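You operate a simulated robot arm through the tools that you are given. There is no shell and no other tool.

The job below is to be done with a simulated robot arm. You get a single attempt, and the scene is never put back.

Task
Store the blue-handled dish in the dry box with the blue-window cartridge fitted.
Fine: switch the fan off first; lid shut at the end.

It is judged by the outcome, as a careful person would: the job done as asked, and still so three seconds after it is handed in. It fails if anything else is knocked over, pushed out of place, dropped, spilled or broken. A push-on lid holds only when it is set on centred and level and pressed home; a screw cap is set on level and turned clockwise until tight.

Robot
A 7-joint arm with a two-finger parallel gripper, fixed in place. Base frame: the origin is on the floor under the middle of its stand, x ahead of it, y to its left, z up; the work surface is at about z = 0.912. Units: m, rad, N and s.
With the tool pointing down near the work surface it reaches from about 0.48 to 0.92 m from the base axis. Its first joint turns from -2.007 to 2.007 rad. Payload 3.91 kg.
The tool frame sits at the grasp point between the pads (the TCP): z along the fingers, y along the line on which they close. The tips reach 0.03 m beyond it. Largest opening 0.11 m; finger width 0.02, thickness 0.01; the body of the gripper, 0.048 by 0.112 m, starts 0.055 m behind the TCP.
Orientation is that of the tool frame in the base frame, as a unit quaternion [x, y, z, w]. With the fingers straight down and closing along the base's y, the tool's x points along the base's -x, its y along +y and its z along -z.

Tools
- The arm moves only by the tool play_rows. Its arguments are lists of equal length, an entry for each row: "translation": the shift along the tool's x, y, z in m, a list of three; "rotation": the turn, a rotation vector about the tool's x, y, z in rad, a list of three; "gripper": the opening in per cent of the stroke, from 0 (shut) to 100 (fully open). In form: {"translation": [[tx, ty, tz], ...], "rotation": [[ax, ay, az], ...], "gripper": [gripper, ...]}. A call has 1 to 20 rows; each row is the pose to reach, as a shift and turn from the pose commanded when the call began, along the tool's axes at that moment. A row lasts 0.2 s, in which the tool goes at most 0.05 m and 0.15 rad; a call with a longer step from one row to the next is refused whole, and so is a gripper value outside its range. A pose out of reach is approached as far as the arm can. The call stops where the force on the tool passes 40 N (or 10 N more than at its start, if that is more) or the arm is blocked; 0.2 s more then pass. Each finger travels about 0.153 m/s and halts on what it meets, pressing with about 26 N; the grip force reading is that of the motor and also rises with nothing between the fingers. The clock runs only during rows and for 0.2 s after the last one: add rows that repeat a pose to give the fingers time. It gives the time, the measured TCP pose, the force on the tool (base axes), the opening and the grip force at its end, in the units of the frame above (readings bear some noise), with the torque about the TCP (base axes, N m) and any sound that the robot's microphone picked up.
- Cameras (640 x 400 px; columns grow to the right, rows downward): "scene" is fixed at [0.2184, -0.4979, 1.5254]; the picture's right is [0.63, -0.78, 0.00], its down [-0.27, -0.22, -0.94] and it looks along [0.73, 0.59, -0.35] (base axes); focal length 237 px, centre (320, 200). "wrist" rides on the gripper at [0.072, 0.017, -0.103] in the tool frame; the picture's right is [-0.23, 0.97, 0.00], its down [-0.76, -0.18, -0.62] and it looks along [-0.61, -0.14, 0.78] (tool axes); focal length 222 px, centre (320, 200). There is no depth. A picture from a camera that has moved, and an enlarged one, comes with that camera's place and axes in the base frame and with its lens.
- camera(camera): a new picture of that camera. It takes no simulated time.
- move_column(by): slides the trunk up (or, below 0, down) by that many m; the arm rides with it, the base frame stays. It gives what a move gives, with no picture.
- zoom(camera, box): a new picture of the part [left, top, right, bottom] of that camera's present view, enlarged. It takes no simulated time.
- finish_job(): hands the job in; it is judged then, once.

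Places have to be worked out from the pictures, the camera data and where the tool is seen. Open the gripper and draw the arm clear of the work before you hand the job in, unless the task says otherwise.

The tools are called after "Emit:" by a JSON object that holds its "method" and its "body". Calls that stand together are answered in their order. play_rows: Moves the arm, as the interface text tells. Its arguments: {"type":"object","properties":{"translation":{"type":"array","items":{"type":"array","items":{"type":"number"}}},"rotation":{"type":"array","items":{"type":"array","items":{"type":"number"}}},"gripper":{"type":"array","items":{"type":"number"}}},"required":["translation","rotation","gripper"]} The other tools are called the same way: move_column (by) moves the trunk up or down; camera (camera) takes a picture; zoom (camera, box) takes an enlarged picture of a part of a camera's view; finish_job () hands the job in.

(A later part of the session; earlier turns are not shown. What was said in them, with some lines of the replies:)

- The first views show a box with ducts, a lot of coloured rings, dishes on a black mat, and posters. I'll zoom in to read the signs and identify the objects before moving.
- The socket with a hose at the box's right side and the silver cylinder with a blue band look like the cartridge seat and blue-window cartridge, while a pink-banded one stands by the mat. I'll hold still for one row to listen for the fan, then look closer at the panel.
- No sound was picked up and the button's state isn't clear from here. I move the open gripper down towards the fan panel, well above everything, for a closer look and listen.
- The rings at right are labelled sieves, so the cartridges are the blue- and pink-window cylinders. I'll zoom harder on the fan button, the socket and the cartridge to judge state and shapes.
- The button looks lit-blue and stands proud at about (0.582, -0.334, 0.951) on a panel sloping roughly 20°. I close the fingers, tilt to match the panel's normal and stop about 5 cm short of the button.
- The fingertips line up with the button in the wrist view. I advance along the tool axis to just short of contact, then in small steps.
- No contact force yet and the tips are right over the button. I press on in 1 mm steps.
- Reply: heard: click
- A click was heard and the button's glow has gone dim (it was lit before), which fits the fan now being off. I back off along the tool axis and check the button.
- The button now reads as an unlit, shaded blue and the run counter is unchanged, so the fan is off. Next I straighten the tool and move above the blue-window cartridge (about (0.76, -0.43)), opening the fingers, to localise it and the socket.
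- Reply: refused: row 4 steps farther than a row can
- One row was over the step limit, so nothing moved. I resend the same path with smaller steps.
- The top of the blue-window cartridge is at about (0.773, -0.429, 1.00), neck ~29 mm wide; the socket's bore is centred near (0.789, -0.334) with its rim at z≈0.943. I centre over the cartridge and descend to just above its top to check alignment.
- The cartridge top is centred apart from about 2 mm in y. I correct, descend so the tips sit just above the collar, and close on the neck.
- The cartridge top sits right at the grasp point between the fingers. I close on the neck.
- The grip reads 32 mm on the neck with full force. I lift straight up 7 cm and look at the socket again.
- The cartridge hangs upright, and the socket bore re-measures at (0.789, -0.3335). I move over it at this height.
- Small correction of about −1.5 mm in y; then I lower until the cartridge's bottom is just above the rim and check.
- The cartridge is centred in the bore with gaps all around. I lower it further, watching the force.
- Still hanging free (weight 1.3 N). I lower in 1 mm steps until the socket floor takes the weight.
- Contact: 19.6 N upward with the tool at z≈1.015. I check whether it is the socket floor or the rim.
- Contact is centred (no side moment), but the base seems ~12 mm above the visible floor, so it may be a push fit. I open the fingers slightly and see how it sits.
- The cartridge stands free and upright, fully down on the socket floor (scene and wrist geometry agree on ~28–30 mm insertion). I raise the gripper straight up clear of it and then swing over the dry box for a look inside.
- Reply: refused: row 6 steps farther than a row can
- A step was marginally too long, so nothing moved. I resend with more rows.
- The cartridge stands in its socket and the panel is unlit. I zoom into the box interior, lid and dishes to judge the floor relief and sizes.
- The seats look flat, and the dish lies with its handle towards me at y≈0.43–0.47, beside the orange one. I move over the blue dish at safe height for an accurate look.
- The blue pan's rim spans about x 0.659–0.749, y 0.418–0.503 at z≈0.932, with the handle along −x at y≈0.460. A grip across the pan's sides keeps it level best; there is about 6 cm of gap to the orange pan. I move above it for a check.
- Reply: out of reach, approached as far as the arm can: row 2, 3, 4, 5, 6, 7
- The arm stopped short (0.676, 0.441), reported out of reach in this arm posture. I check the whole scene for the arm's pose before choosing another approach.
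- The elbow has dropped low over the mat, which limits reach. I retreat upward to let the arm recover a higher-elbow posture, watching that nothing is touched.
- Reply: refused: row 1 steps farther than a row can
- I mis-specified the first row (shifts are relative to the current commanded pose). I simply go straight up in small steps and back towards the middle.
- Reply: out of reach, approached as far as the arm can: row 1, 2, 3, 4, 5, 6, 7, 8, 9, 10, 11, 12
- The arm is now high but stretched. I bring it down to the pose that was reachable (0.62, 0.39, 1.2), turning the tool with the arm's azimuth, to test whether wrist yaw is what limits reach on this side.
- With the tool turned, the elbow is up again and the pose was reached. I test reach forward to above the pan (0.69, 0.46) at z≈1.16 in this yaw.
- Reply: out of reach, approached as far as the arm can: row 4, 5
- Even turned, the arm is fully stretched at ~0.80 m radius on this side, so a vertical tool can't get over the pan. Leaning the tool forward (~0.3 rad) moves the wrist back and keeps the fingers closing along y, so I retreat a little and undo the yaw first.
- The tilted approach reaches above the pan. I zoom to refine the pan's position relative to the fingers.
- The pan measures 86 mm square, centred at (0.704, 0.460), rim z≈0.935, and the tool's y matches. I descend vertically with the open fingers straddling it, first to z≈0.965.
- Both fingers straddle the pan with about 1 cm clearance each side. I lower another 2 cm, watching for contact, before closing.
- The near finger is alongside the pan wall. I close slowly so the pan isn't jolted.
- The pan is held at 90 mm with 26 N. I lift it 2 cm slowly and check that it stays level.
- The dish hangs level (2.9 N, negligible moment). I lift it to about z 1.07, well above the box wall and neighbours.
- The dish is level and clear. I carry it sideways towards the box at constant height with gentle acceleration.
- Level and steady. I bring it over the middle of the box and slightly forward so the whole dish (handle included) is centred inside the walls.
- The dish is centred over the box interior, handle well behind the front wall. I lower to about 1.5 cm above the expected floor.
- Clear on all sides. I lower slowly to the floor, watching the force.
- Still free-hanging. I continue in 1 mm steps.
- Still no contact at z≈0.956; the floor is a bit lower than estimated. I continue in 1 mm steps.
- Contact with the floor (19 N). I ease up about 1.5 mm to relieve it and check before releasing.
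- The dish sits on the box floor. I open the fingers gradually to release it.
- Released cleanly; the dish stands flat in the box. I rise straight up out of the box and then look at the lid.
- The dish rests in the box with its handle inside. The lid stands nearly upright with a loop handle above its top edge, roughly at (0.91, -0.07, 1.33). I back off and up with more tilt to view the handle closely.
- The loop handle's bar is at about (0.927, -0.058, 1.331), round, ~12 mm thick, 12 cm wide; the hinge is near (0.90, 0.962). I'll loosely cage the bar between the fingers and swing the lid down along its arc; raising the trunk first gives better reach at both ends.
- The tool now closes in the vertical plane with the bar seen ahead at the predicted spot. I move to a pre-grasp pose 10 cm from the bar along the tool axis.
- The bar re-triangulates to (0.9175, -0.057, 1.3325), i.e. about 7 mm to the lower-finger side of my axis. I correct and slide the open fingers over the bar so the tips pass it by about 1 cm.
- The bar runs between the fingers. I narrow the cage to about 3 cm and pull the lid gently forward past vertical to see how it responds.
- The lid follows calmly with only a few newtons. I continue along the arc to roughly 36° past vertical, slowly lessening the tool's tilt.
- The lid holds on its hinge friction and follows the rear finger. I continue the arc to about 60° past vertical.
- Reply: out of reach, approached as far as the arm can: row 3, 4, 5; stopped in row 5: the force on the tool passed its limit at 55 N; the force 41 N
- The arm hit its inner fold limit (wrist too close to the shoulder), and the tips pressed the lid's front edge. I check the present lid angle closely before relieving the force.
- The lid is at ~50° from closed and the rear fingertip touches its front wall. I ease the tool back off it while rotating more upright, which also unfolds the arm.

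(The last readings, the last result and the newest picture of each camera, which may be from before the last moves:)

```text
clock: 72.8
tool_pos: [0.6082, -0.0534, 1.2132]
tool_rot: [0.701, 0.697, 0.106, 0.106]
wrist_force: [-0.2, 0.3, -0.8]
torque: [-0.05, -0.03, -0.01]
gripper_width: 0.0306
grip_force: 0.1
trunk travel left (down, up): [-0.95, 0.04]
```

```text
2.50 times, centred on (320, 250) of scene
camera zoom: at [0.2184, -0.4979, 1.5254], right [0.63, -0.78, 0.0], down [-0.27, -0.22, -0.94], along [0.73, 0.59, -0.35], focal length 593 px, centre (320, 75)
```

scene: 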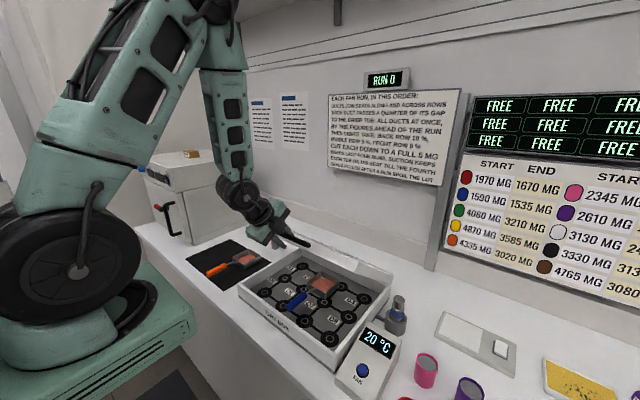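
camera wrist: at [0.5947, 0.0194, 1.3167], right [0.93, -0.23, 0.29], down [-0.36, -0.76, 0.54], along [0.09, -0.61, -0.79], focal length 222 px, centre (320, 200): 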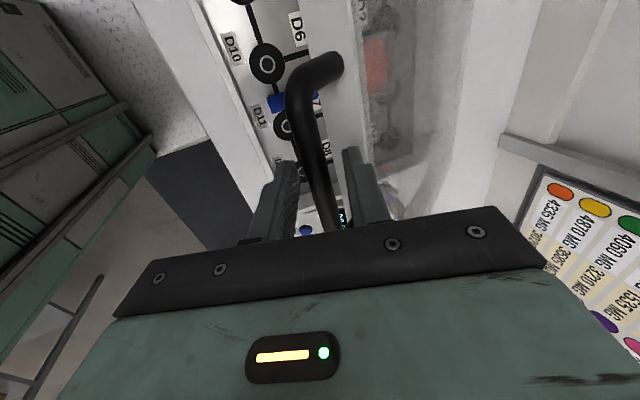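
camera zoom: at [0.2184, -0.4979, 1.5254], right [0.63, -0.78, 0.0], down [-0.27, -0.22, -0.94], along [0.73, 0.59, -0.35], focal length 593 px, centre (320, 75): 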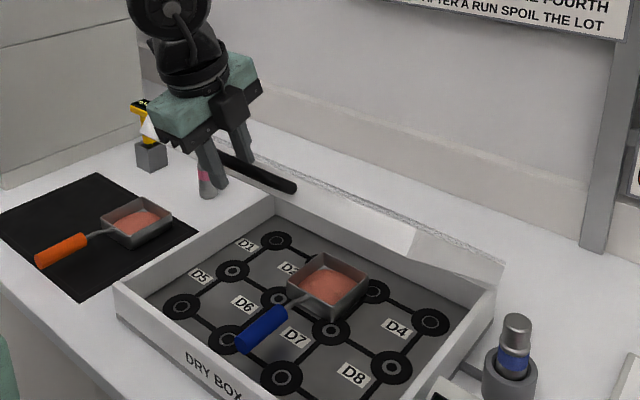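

No force now: the lid holds itself on hinge friction with the bar loose in the cage. I withdraw the fingers off the bar so I can press the lid down from above instead.

Emit:
{"method": "play_rows", "body": {"translation": [[0, 0, -0.01], [0, 0, -0.03], [0, 0, -0.055], [0, 0, -0.08], [0, 0, -0.08]], "rotation": [[0, 0, 0], [0, 0, 0], [0, 0, 0], [0, 0, 0], [0, 0, 0]], "gripper": [30, 34, 34, 34, 34]}}

Emit:
{"method": "camera", "body": {"camera": "wrist"}}

Emit:
{"method": "zoom", "body": {"camera": "scene", "box": [230, 170, 410, 330]}}

```text
clock: 74.0
tool_pos: [0.584, -0.0516, 1.2893]
tool_rot: [0.702, 0.697, 0.105, 0.106]
wrist_force: [-0.6, 0.0, -0.8]
torque: [-0.01, 0.0, 0.02]
gripper_width: 0.0375
grip_force: 0.0
trunk travel left (down, up): [-0.95, 0.04]
```

```text
taken
camera wrist: at [0.571, 0.0204, 1.3941], right [0.93, -0.23, 0.29], down [-0.36, -0.76, 0.54], along [0.09, -0.61, -0.79], focal length 222 px, centre (320, 200)
```

wrist: 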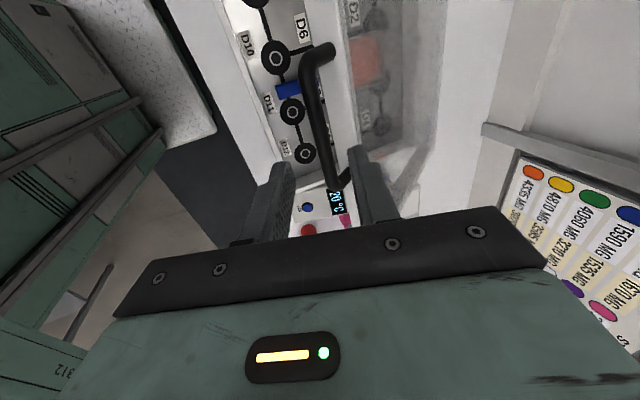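

```text
2.50 times, centred on (320, 250) of scene
camera zoom: at [0.2184, -0.4979, 1.5254], right [0.63, -0.78, 0.0], down [-0.27, -0.22, -0.94], along [0.73, 0.59, -0.35], focal length 593 px, centre (320, 75)
```

zoom: 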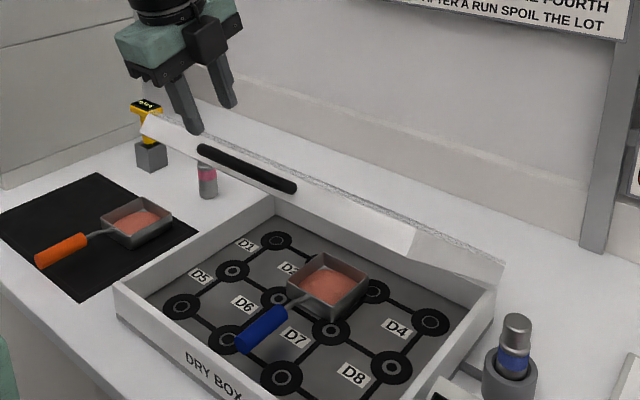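

The lid stays put at about 40° open. With closed fingers held vertical, I position above the lid's front part to press it down along its arc.

Emit:
{"method": "play_rows", "body": {"translation": [[-0.001, 0.02, 0.0], [-0.002, 0.045, 0.015], [-0.003, 0.065, 0.035], [-0.0034, 0.0831, 0.0561], [-0.0034, 0.0831, 0.0561]], "rotation": [[0.075, 0, 0], [0.15, 0, 0], [0.225, 0, 0], [0.3, 0, 0], [0.3, 0, 0]], "gripper": [20, 0, 0, 0, 0]}}

Emit:
{"method": "camera", "body": {"camera": "wrist"}}

Emit:
{"method": "zoom", "body": {"camera": "scene", "box": [230, 170, 410, 330]}}

```text
clock: 75.2
tool_pos: [0.681, -0.0561, 1.2597]
tool_rot: [0.709, 0.705, -0.001, -0.002]
wrist_force: [-0.3, -0.1, -0.4]
torque: [0.02, -0.03, -0.03]
gripper_width: 0.0
grip_force: 26.6
trunk travel left (down, up): [-0.95, 0.04]
```

```text
taken
camera wrist: at [0.6989, 0.0168, 1.3627], right [0.97, -0.23, 0.0], down [-0.18, -0.76, 0.62], along [-0.15, -0.61, -0.78], focal length 222 px, centre (320, 200)
```

wrist: 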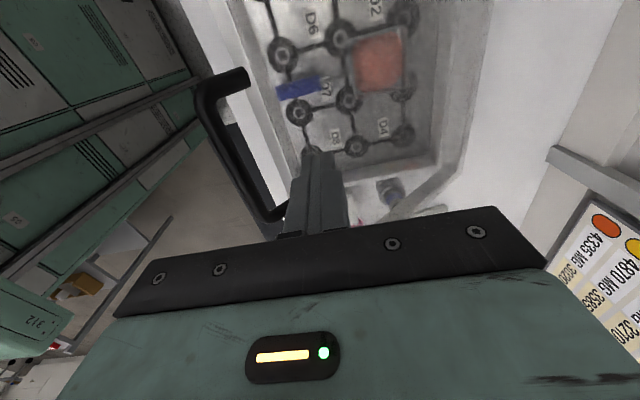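

```text
2.50 times, centred on (320, 250) of scene
camera zoom: at [0.2184, -0.4979, 1.5254], right [0.63, -0.78, 0.0], down [-0.27, -0.22, -0.94], along [0.73, 0.59, -0.35], focal length 593 px, centre (320, 75)
```

zoom: 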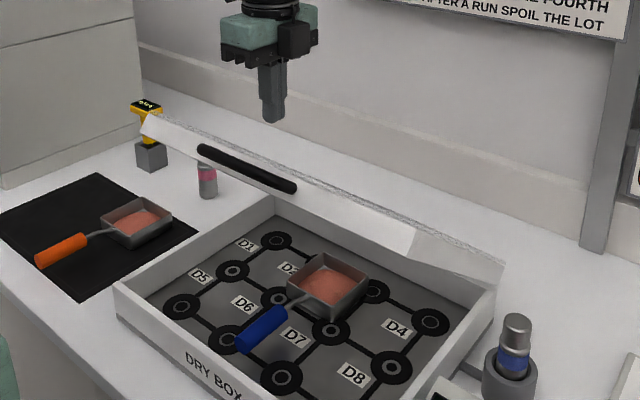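

The closed fingers are above the lid just behind its front frame. I press down following the lid's arc and watch the force.

Emit:
{"method": "play_rows", "body": {"translation": [[0, -0.002, 0.0247], [0, -0.004, 0.0497], [0, -0.004, 0.0567], [0, -0.014, 0.0663], [0, -0.0275, 0.0838], [0, -0.0397, 0.1021], [0, -0.0507, 0.1213], [0, -0.0602, 0.1412]], "rotation": [[0, 0, 0], [0, 0, 0], [0, 0, 0], [0, 0, 0], [0, 0, 0], [0, 0, 0], [0, 0, 0], [0, 0, 0]], "gripper": [0, 0, 0, 0, 0, 0, 0, 0]}}

Emit:
{"method": "camera", "body": {"camera": "wrist"}}

Emit:
{"method": "zoom", "body": {"camera": "scene", "box": [230, 170, 410, 330]}}

```text
clock: 77.0
tool_pos: [0.6186, -0.0558, 1.1188]
tool_rot: [0.71, 0.705, 0.0, 0.001]
wrist_force: [-0.6, 0.5, 0.5]
torque: [0.02, 0.0, -0.03]
gripper_width: 0.0
grip_force: 25.8
trunk travel left (down, up): [-0.95, 0.04]
```

```text
taken
camera wrist: at [0.6358, 0.0162, 1.2217], right [0.97, -0.23, 0.0], down [-0.18, -0.76, 0.62], along [-0.15, -0.61, -0.78], focal length 222 px, centre (320, 200)
```

wrist: 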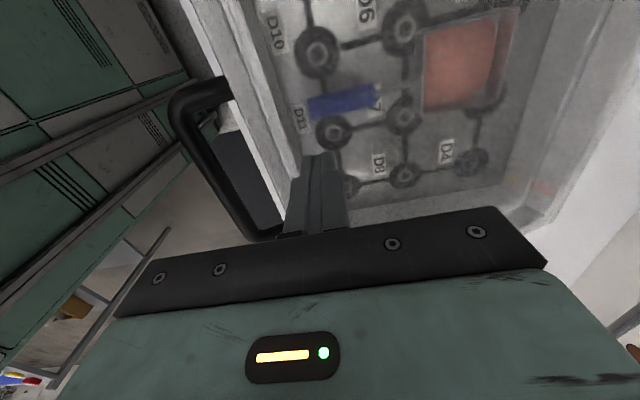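

```text
2.50 times, centred on (320, 250) of scene
camera zoom: at [0.2184, -0.4979, 1.5254], right [0.63, -0.78, 0.0], down [-0.27, -0.22, -0.94], along [0.73, 0.59, -0.35], focal length 593 px, centre (320, 75)
```

zoom: 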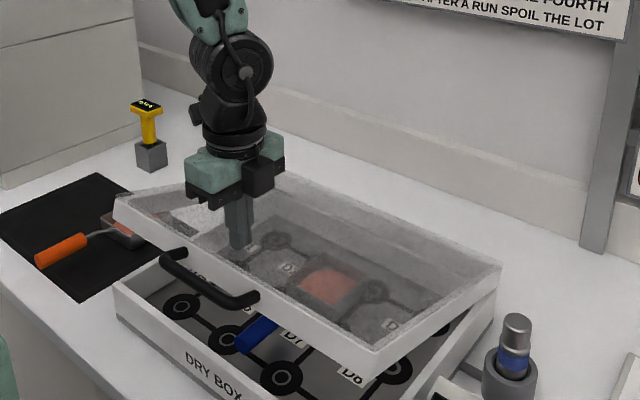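

The lid follows easily (almost no force) and is about 20° open. I keep following the arc down.

Emit:
{"method": "play_rows", "body": {"translation": [[0, -0.004, 0.01], [0, -0.0081, 0.0205], [0, -0.0115, 0.031], [0, -0.0147, 0.0414], [0, -0.0174, 0.0522], [0, -0.0199, 0.0629], [0, -0.0218, 0.0737], [0, -0.0236, 0.0845]], "rotation": [[0, 0, 0], [0, 0, 0], [0, 0, 0], [0, 0, 0], [0, 0, 0], [0, 0, 0], [0, 0, 0], [0, 0, 0]], "gripper": [0, 0, 0, 0, 0, 0, 0, 0]}}

Emit:
{"method": "camera", "body": {"camera": "wrist"}}

Emit:
{"method": "zoom", "body": {"camera": "scene", "box": [230, 200, 410, 360]}}

```text
clock: 78.8
tool_pos: [0.5958, -0.057, 1.0343]
tool_rot: [0.709, 0.705, -0.002, 0.001]
wrist_force: [0.0, 0.9, 0.1]
torque: [0.02, -0.01, 0.04]
gripper_width: 0.0
grip_force: 26.1
trunk travel left (down, up): [-0.95, 0.04]
```

```text
taken
camera wrist: at [0.6137, 0.0152, 1.1375], right [0.97, -0.23, 0.0], down [-0.18, -0.76, 0.62], along [-0.15, -0.61, -0.78], focal length 222 px, centre (320, 200)
```

wrist: 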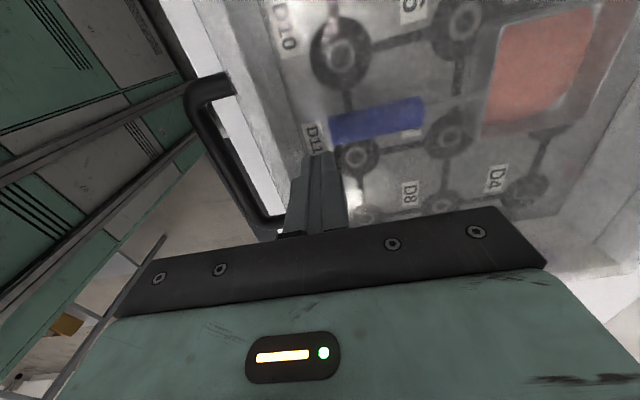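

```text
2.50 times, centred on (320, 280) of scene
camera zoom: at [0.2184, -0.4979, 1.5254], right [0.63, -0.78, 0.0], down [-0.27, -0.22, -0.94], along [0.73, 0.59, -0.35], focal length 593 px, centre (320, 0)
```

zoom: 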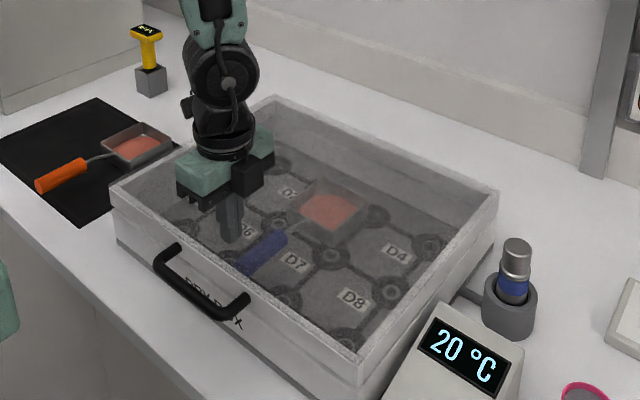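

The lid now looks down on the box. I zoom in to check the seam before pressing it home gently.

Emit:
{"method": "zoom", "body": {"camera": "scene", "box": [235, 255, 345, 355]}}

Emit:
{"method": "zoom", "body": {"camera": "scene", "box": [300, 220, 430, 370]}}

```text
4.00 times, centred on (290, 305) of scene
camera zoom: at [0.2184, -0.4979, 1.5254], right [0.63, -0.78, 0.0], down [-0.27, -0.22, -0.94], along [0.73, 0.59, -0.35], focal length 949 px, centre (440, -220)
```

zoom: 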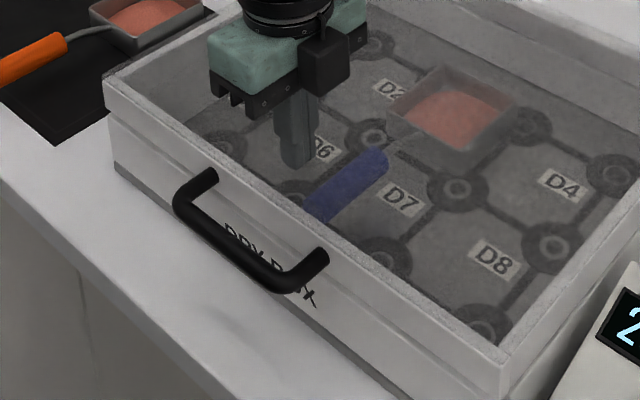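

```text
2.67 times, centred on (365, 295) of scene
camera zoom: at [0.2184, -0.4979, 1.5254], right [0.63, -0.78, 0.0], down [-0.27, -0.22, -0.94], along [0.73, 0.59, -0.35], focal length 632 px, centre (200, -53)
```

zoom: 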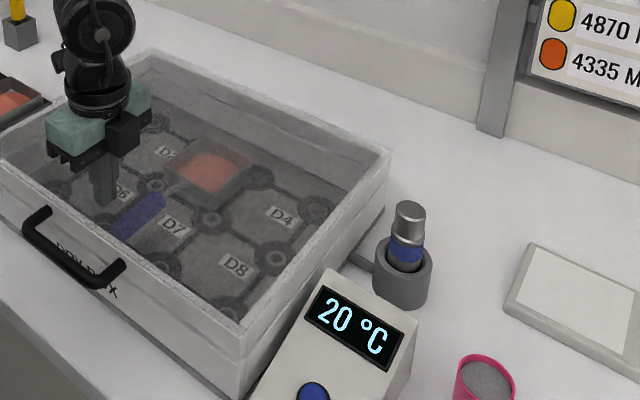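

The lid is seated with a uniform seam. I press lightly on the front frame to be sure it is fully home.

Emit:
{"method": "play_rows", "body": {"translation": [[0, -0.008, 0.004], [0, -0.01, 0.008], [0, -0.01, 0.012], [0, -0.01, 0.015]], "rotation": [[0, 0, 0], [0, 0, 0], [0, 0, 0], [0, 0, 0]], "gripper": [0, 0, 0, 0]}}

```text
clock: 79.5
tool_pos: [0.5867, -0.0572, 1.0298]
tool_rot: [0.709, 0.705, 0.003, 0.002]
wrist_force: [-5.0, -1.3, 28.2]
torque: [-0.07, 0.28, 0.11]
gripper_width: 0.0
grip_force: 26.2
trunk travel left (down, up): [-0.95, 0.04]
stopped in row 3: the force on the tool passed its limit at 50 N (the readings are from after the stop); the commanded pose is now the measured one
```

Firm stop at lid-top z≈1.00, so the lid is fully shut. I lift off straight up.

Emit:
{"method": "play_rows", "body": {"translation": [[0, 0, -0.01], [0, 0, -0.04], [0, 0, -0.08], [0, 0, -0.12], [0, 0, -0.16], [0, 0, -0.2]], "rotation": [[0, 0, 0], [0, 0, 0], [0, 0, 0], [0, 0, 0], [0, 0, 0], [0, 0, 0]], "gripper": [0, 0, 0, 0, 0, 0]}}

Emit:
{"method": "camera", "body": {"camera": "scene"}}

Emit:
{"method": "camera", "body": {"camera": "wrist"}}

Emit:
{"method": "zoom", "body": {"camera": "scene", "box": [230, 220, 430, 400]}}

```text
clock: 80.9
tool_pos: [0.5871, -0.0546, 1.2264]
tool_rot: [0.71, 0.704, 0.002, 0.002]
wrist_force: [0.0, -0.1, 0.0]
torque: [0.02, 0.08, -0.01]
gripper_width: 0.0
grip_force: 25.9
trunk travel left (down, up): [-0.95, 0.04]
```

```text
taken
```

scene: 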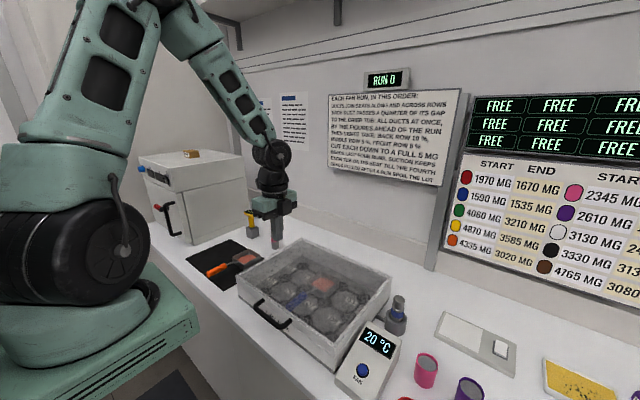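

```text
taken
camera wrist: at [0.6052, 0.0174, 1.3303], right [0.97, -0.23, 0.01], down [-0.19, -0.76, 0.62], along [-0.14, -0.61, -0.78], focal length 222 px, centre (320, 200)
```

wrist: 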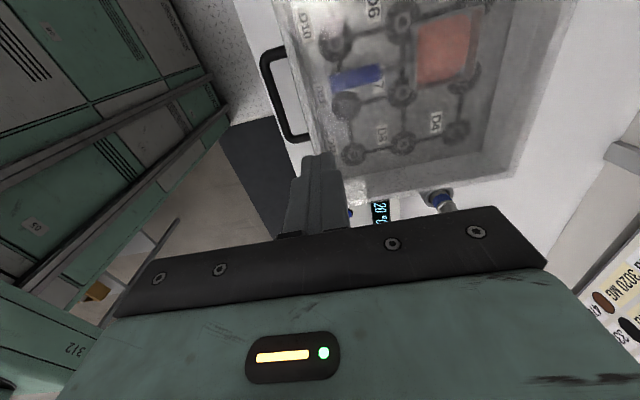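

```text
2.22 times, centred on (330, 310) of scene
camera zoom: at [0.2184, -0.4979, 1.5254], right [0.63, -0.78, 0.0], down [-0.27, -0.22, -0.94], along [0.73, 0.59, -0.35], focal length 527 px, centre (298, -44)
```

zoom: 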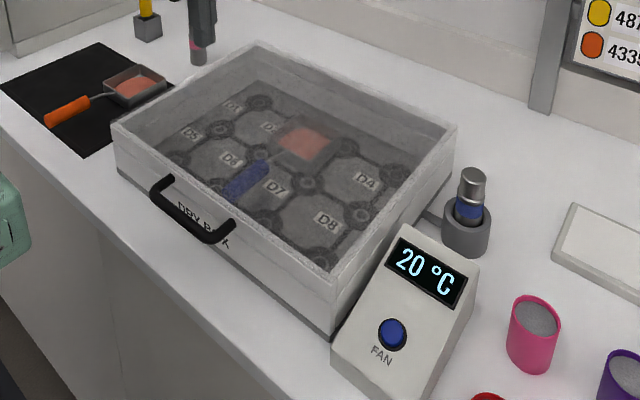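

Lid shut with the dish inside, blue-window cartridge in its socket, fan button unlit, and everything else where it was. I open the gripper and draw the arm up clear.

Emit:
{"method": "play_rows", "body": {"translation": [[0, 0, -0.04], [0, 0, -0.08], [0, 0, -0.12], [0, 0, -0.16], [0, 0, -0.2], [0, 0, -0.22], [0, 0, -0.22]], "rotation": [[0, 0, 0], [0, 0, 0], [0, 0, 0], [0, 0, 0], [0, 0, 0], [0, 0, 0], [0, 0, 0]], "gripper": [0, 0, 30, 60, 100, 100, 100]}}

Emit:
{"method": "camera", "body": {"camera": "scene"}}

Emit:
{"method": "zoom", "body": {"camera": "scene", "box": [230, 260, 350, 370]}}

Emit:
{"method": "zoom", "body": {"camera": "scene", "box": [340, 280, 430, 390]}}

Emit:
{"method": "camera", "body": {"camera": "wrist"}}

```text
clock: 82.5
tool_pos: [0.5851, -0.0574, 1.4493]
tool_rot: [0.71, 0.704, 0.001, 0.002]
wrist_force: [0.5, 0.1, 0.0]
torque: [0.0, -0.03, -0.03]
gripper_width: 0.1101
grip_force: 0.0
trunk travel left (down, up): [-0.95, 0.04]
```

```text
taken
```

scene: 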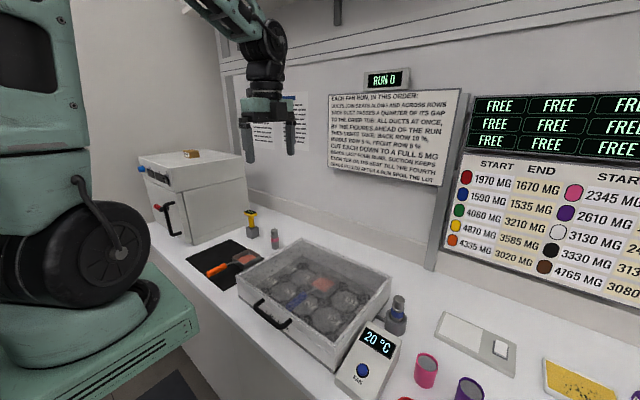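

```text
3.64 times, centred on (290, 315) of scene
camera zoom: at [0.2184, -0.4979, 1.5254], right [0.63, -0.78, 0.0], down [-0.27, -0.22, -0.94], along [0.73, 0.59, -0.35], focal length 862 px, centre (429, -218)
```

zoom: 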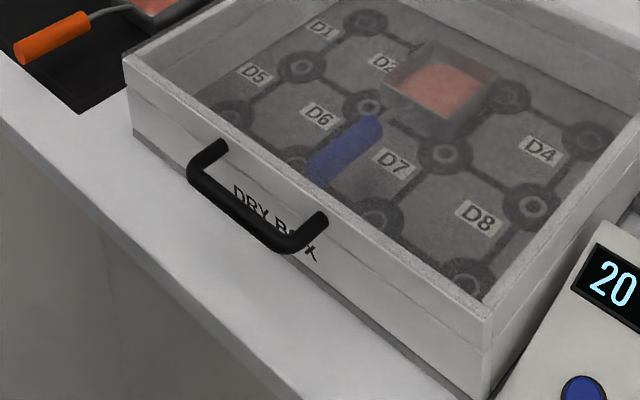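

```text
3.64 times, centred on (385, 335) of scene
camera zoom: at [0.2184, -0.4979, 1.5254], right [0.63, -0.78, 0.0], down [-0.27, -0.22, -0.94], along [0.73, 0.59, -0.35], focal length 862 px, centre (84, -291)
```

zoom: 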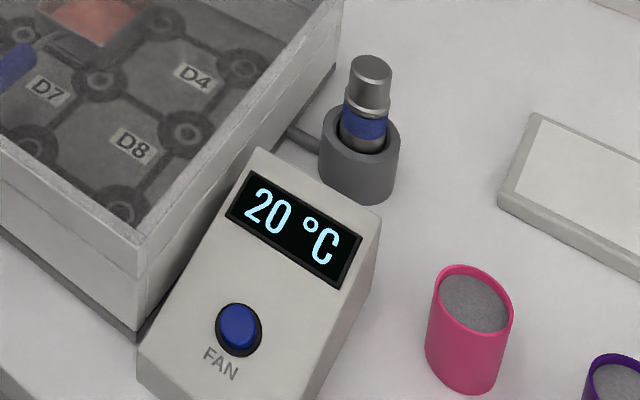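

```text
taken
camera wrist: at [0.6021, 0.0146, 1.5529], right [0.97, -0.23, 0.01], down [-0.19, -0.76, 0.62], along [-0.14, -0.61, -0.78], focal length 222 px, centre (320, 200)
```

wrist: 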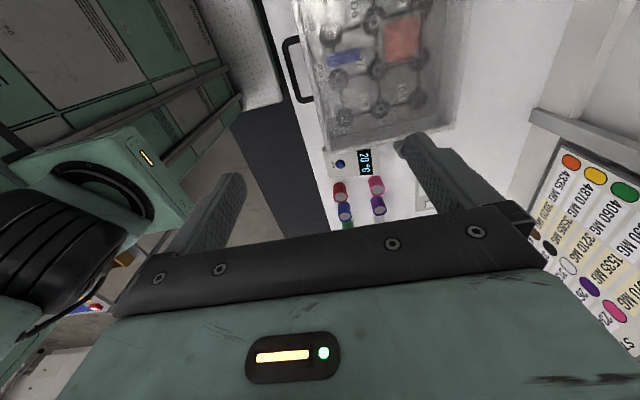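

The final views show the dish inside the shut box, the blue-window cartridge standing in its socket, the fan button unlit, and the open gripper well clear. I hand the job in.

Emit:
{"method": "finish_job", "body": {}}

```text
The job is handed in.
```

The blue-handled dish is in the dry box, the blue-window cartridge is in its socket, and the lid is shut. I've handed the job in; no verdict has come back.

- **Fan:** I pressed the button first. It clicked and its light went out, and the run counter still reads 0.
- **Cartridge:** It stands upright in the socket at the box's right side. It stopped firmly when I pushed it down, so I judge it fully seated, but I couldn't see the bottom of the socket once it was in.
- **Dish:** It stayed level the whole way and sits flat on the box floor with its handle inside the walls.
- **Lid:** I swung it down by its handle, then pushed it closed from above until it stopped firmly. The seam looks even. Partway down the arm reached its folding limit and the fingertips pressed the lid's front edge at about 55 N. I backed off, and I saw no mark or shift afterwards.

As far as I can see in the final views, nothing else was moved or spilled. The gripper is open and the arm is clear of the work. I left the trunk raised 15 cm.
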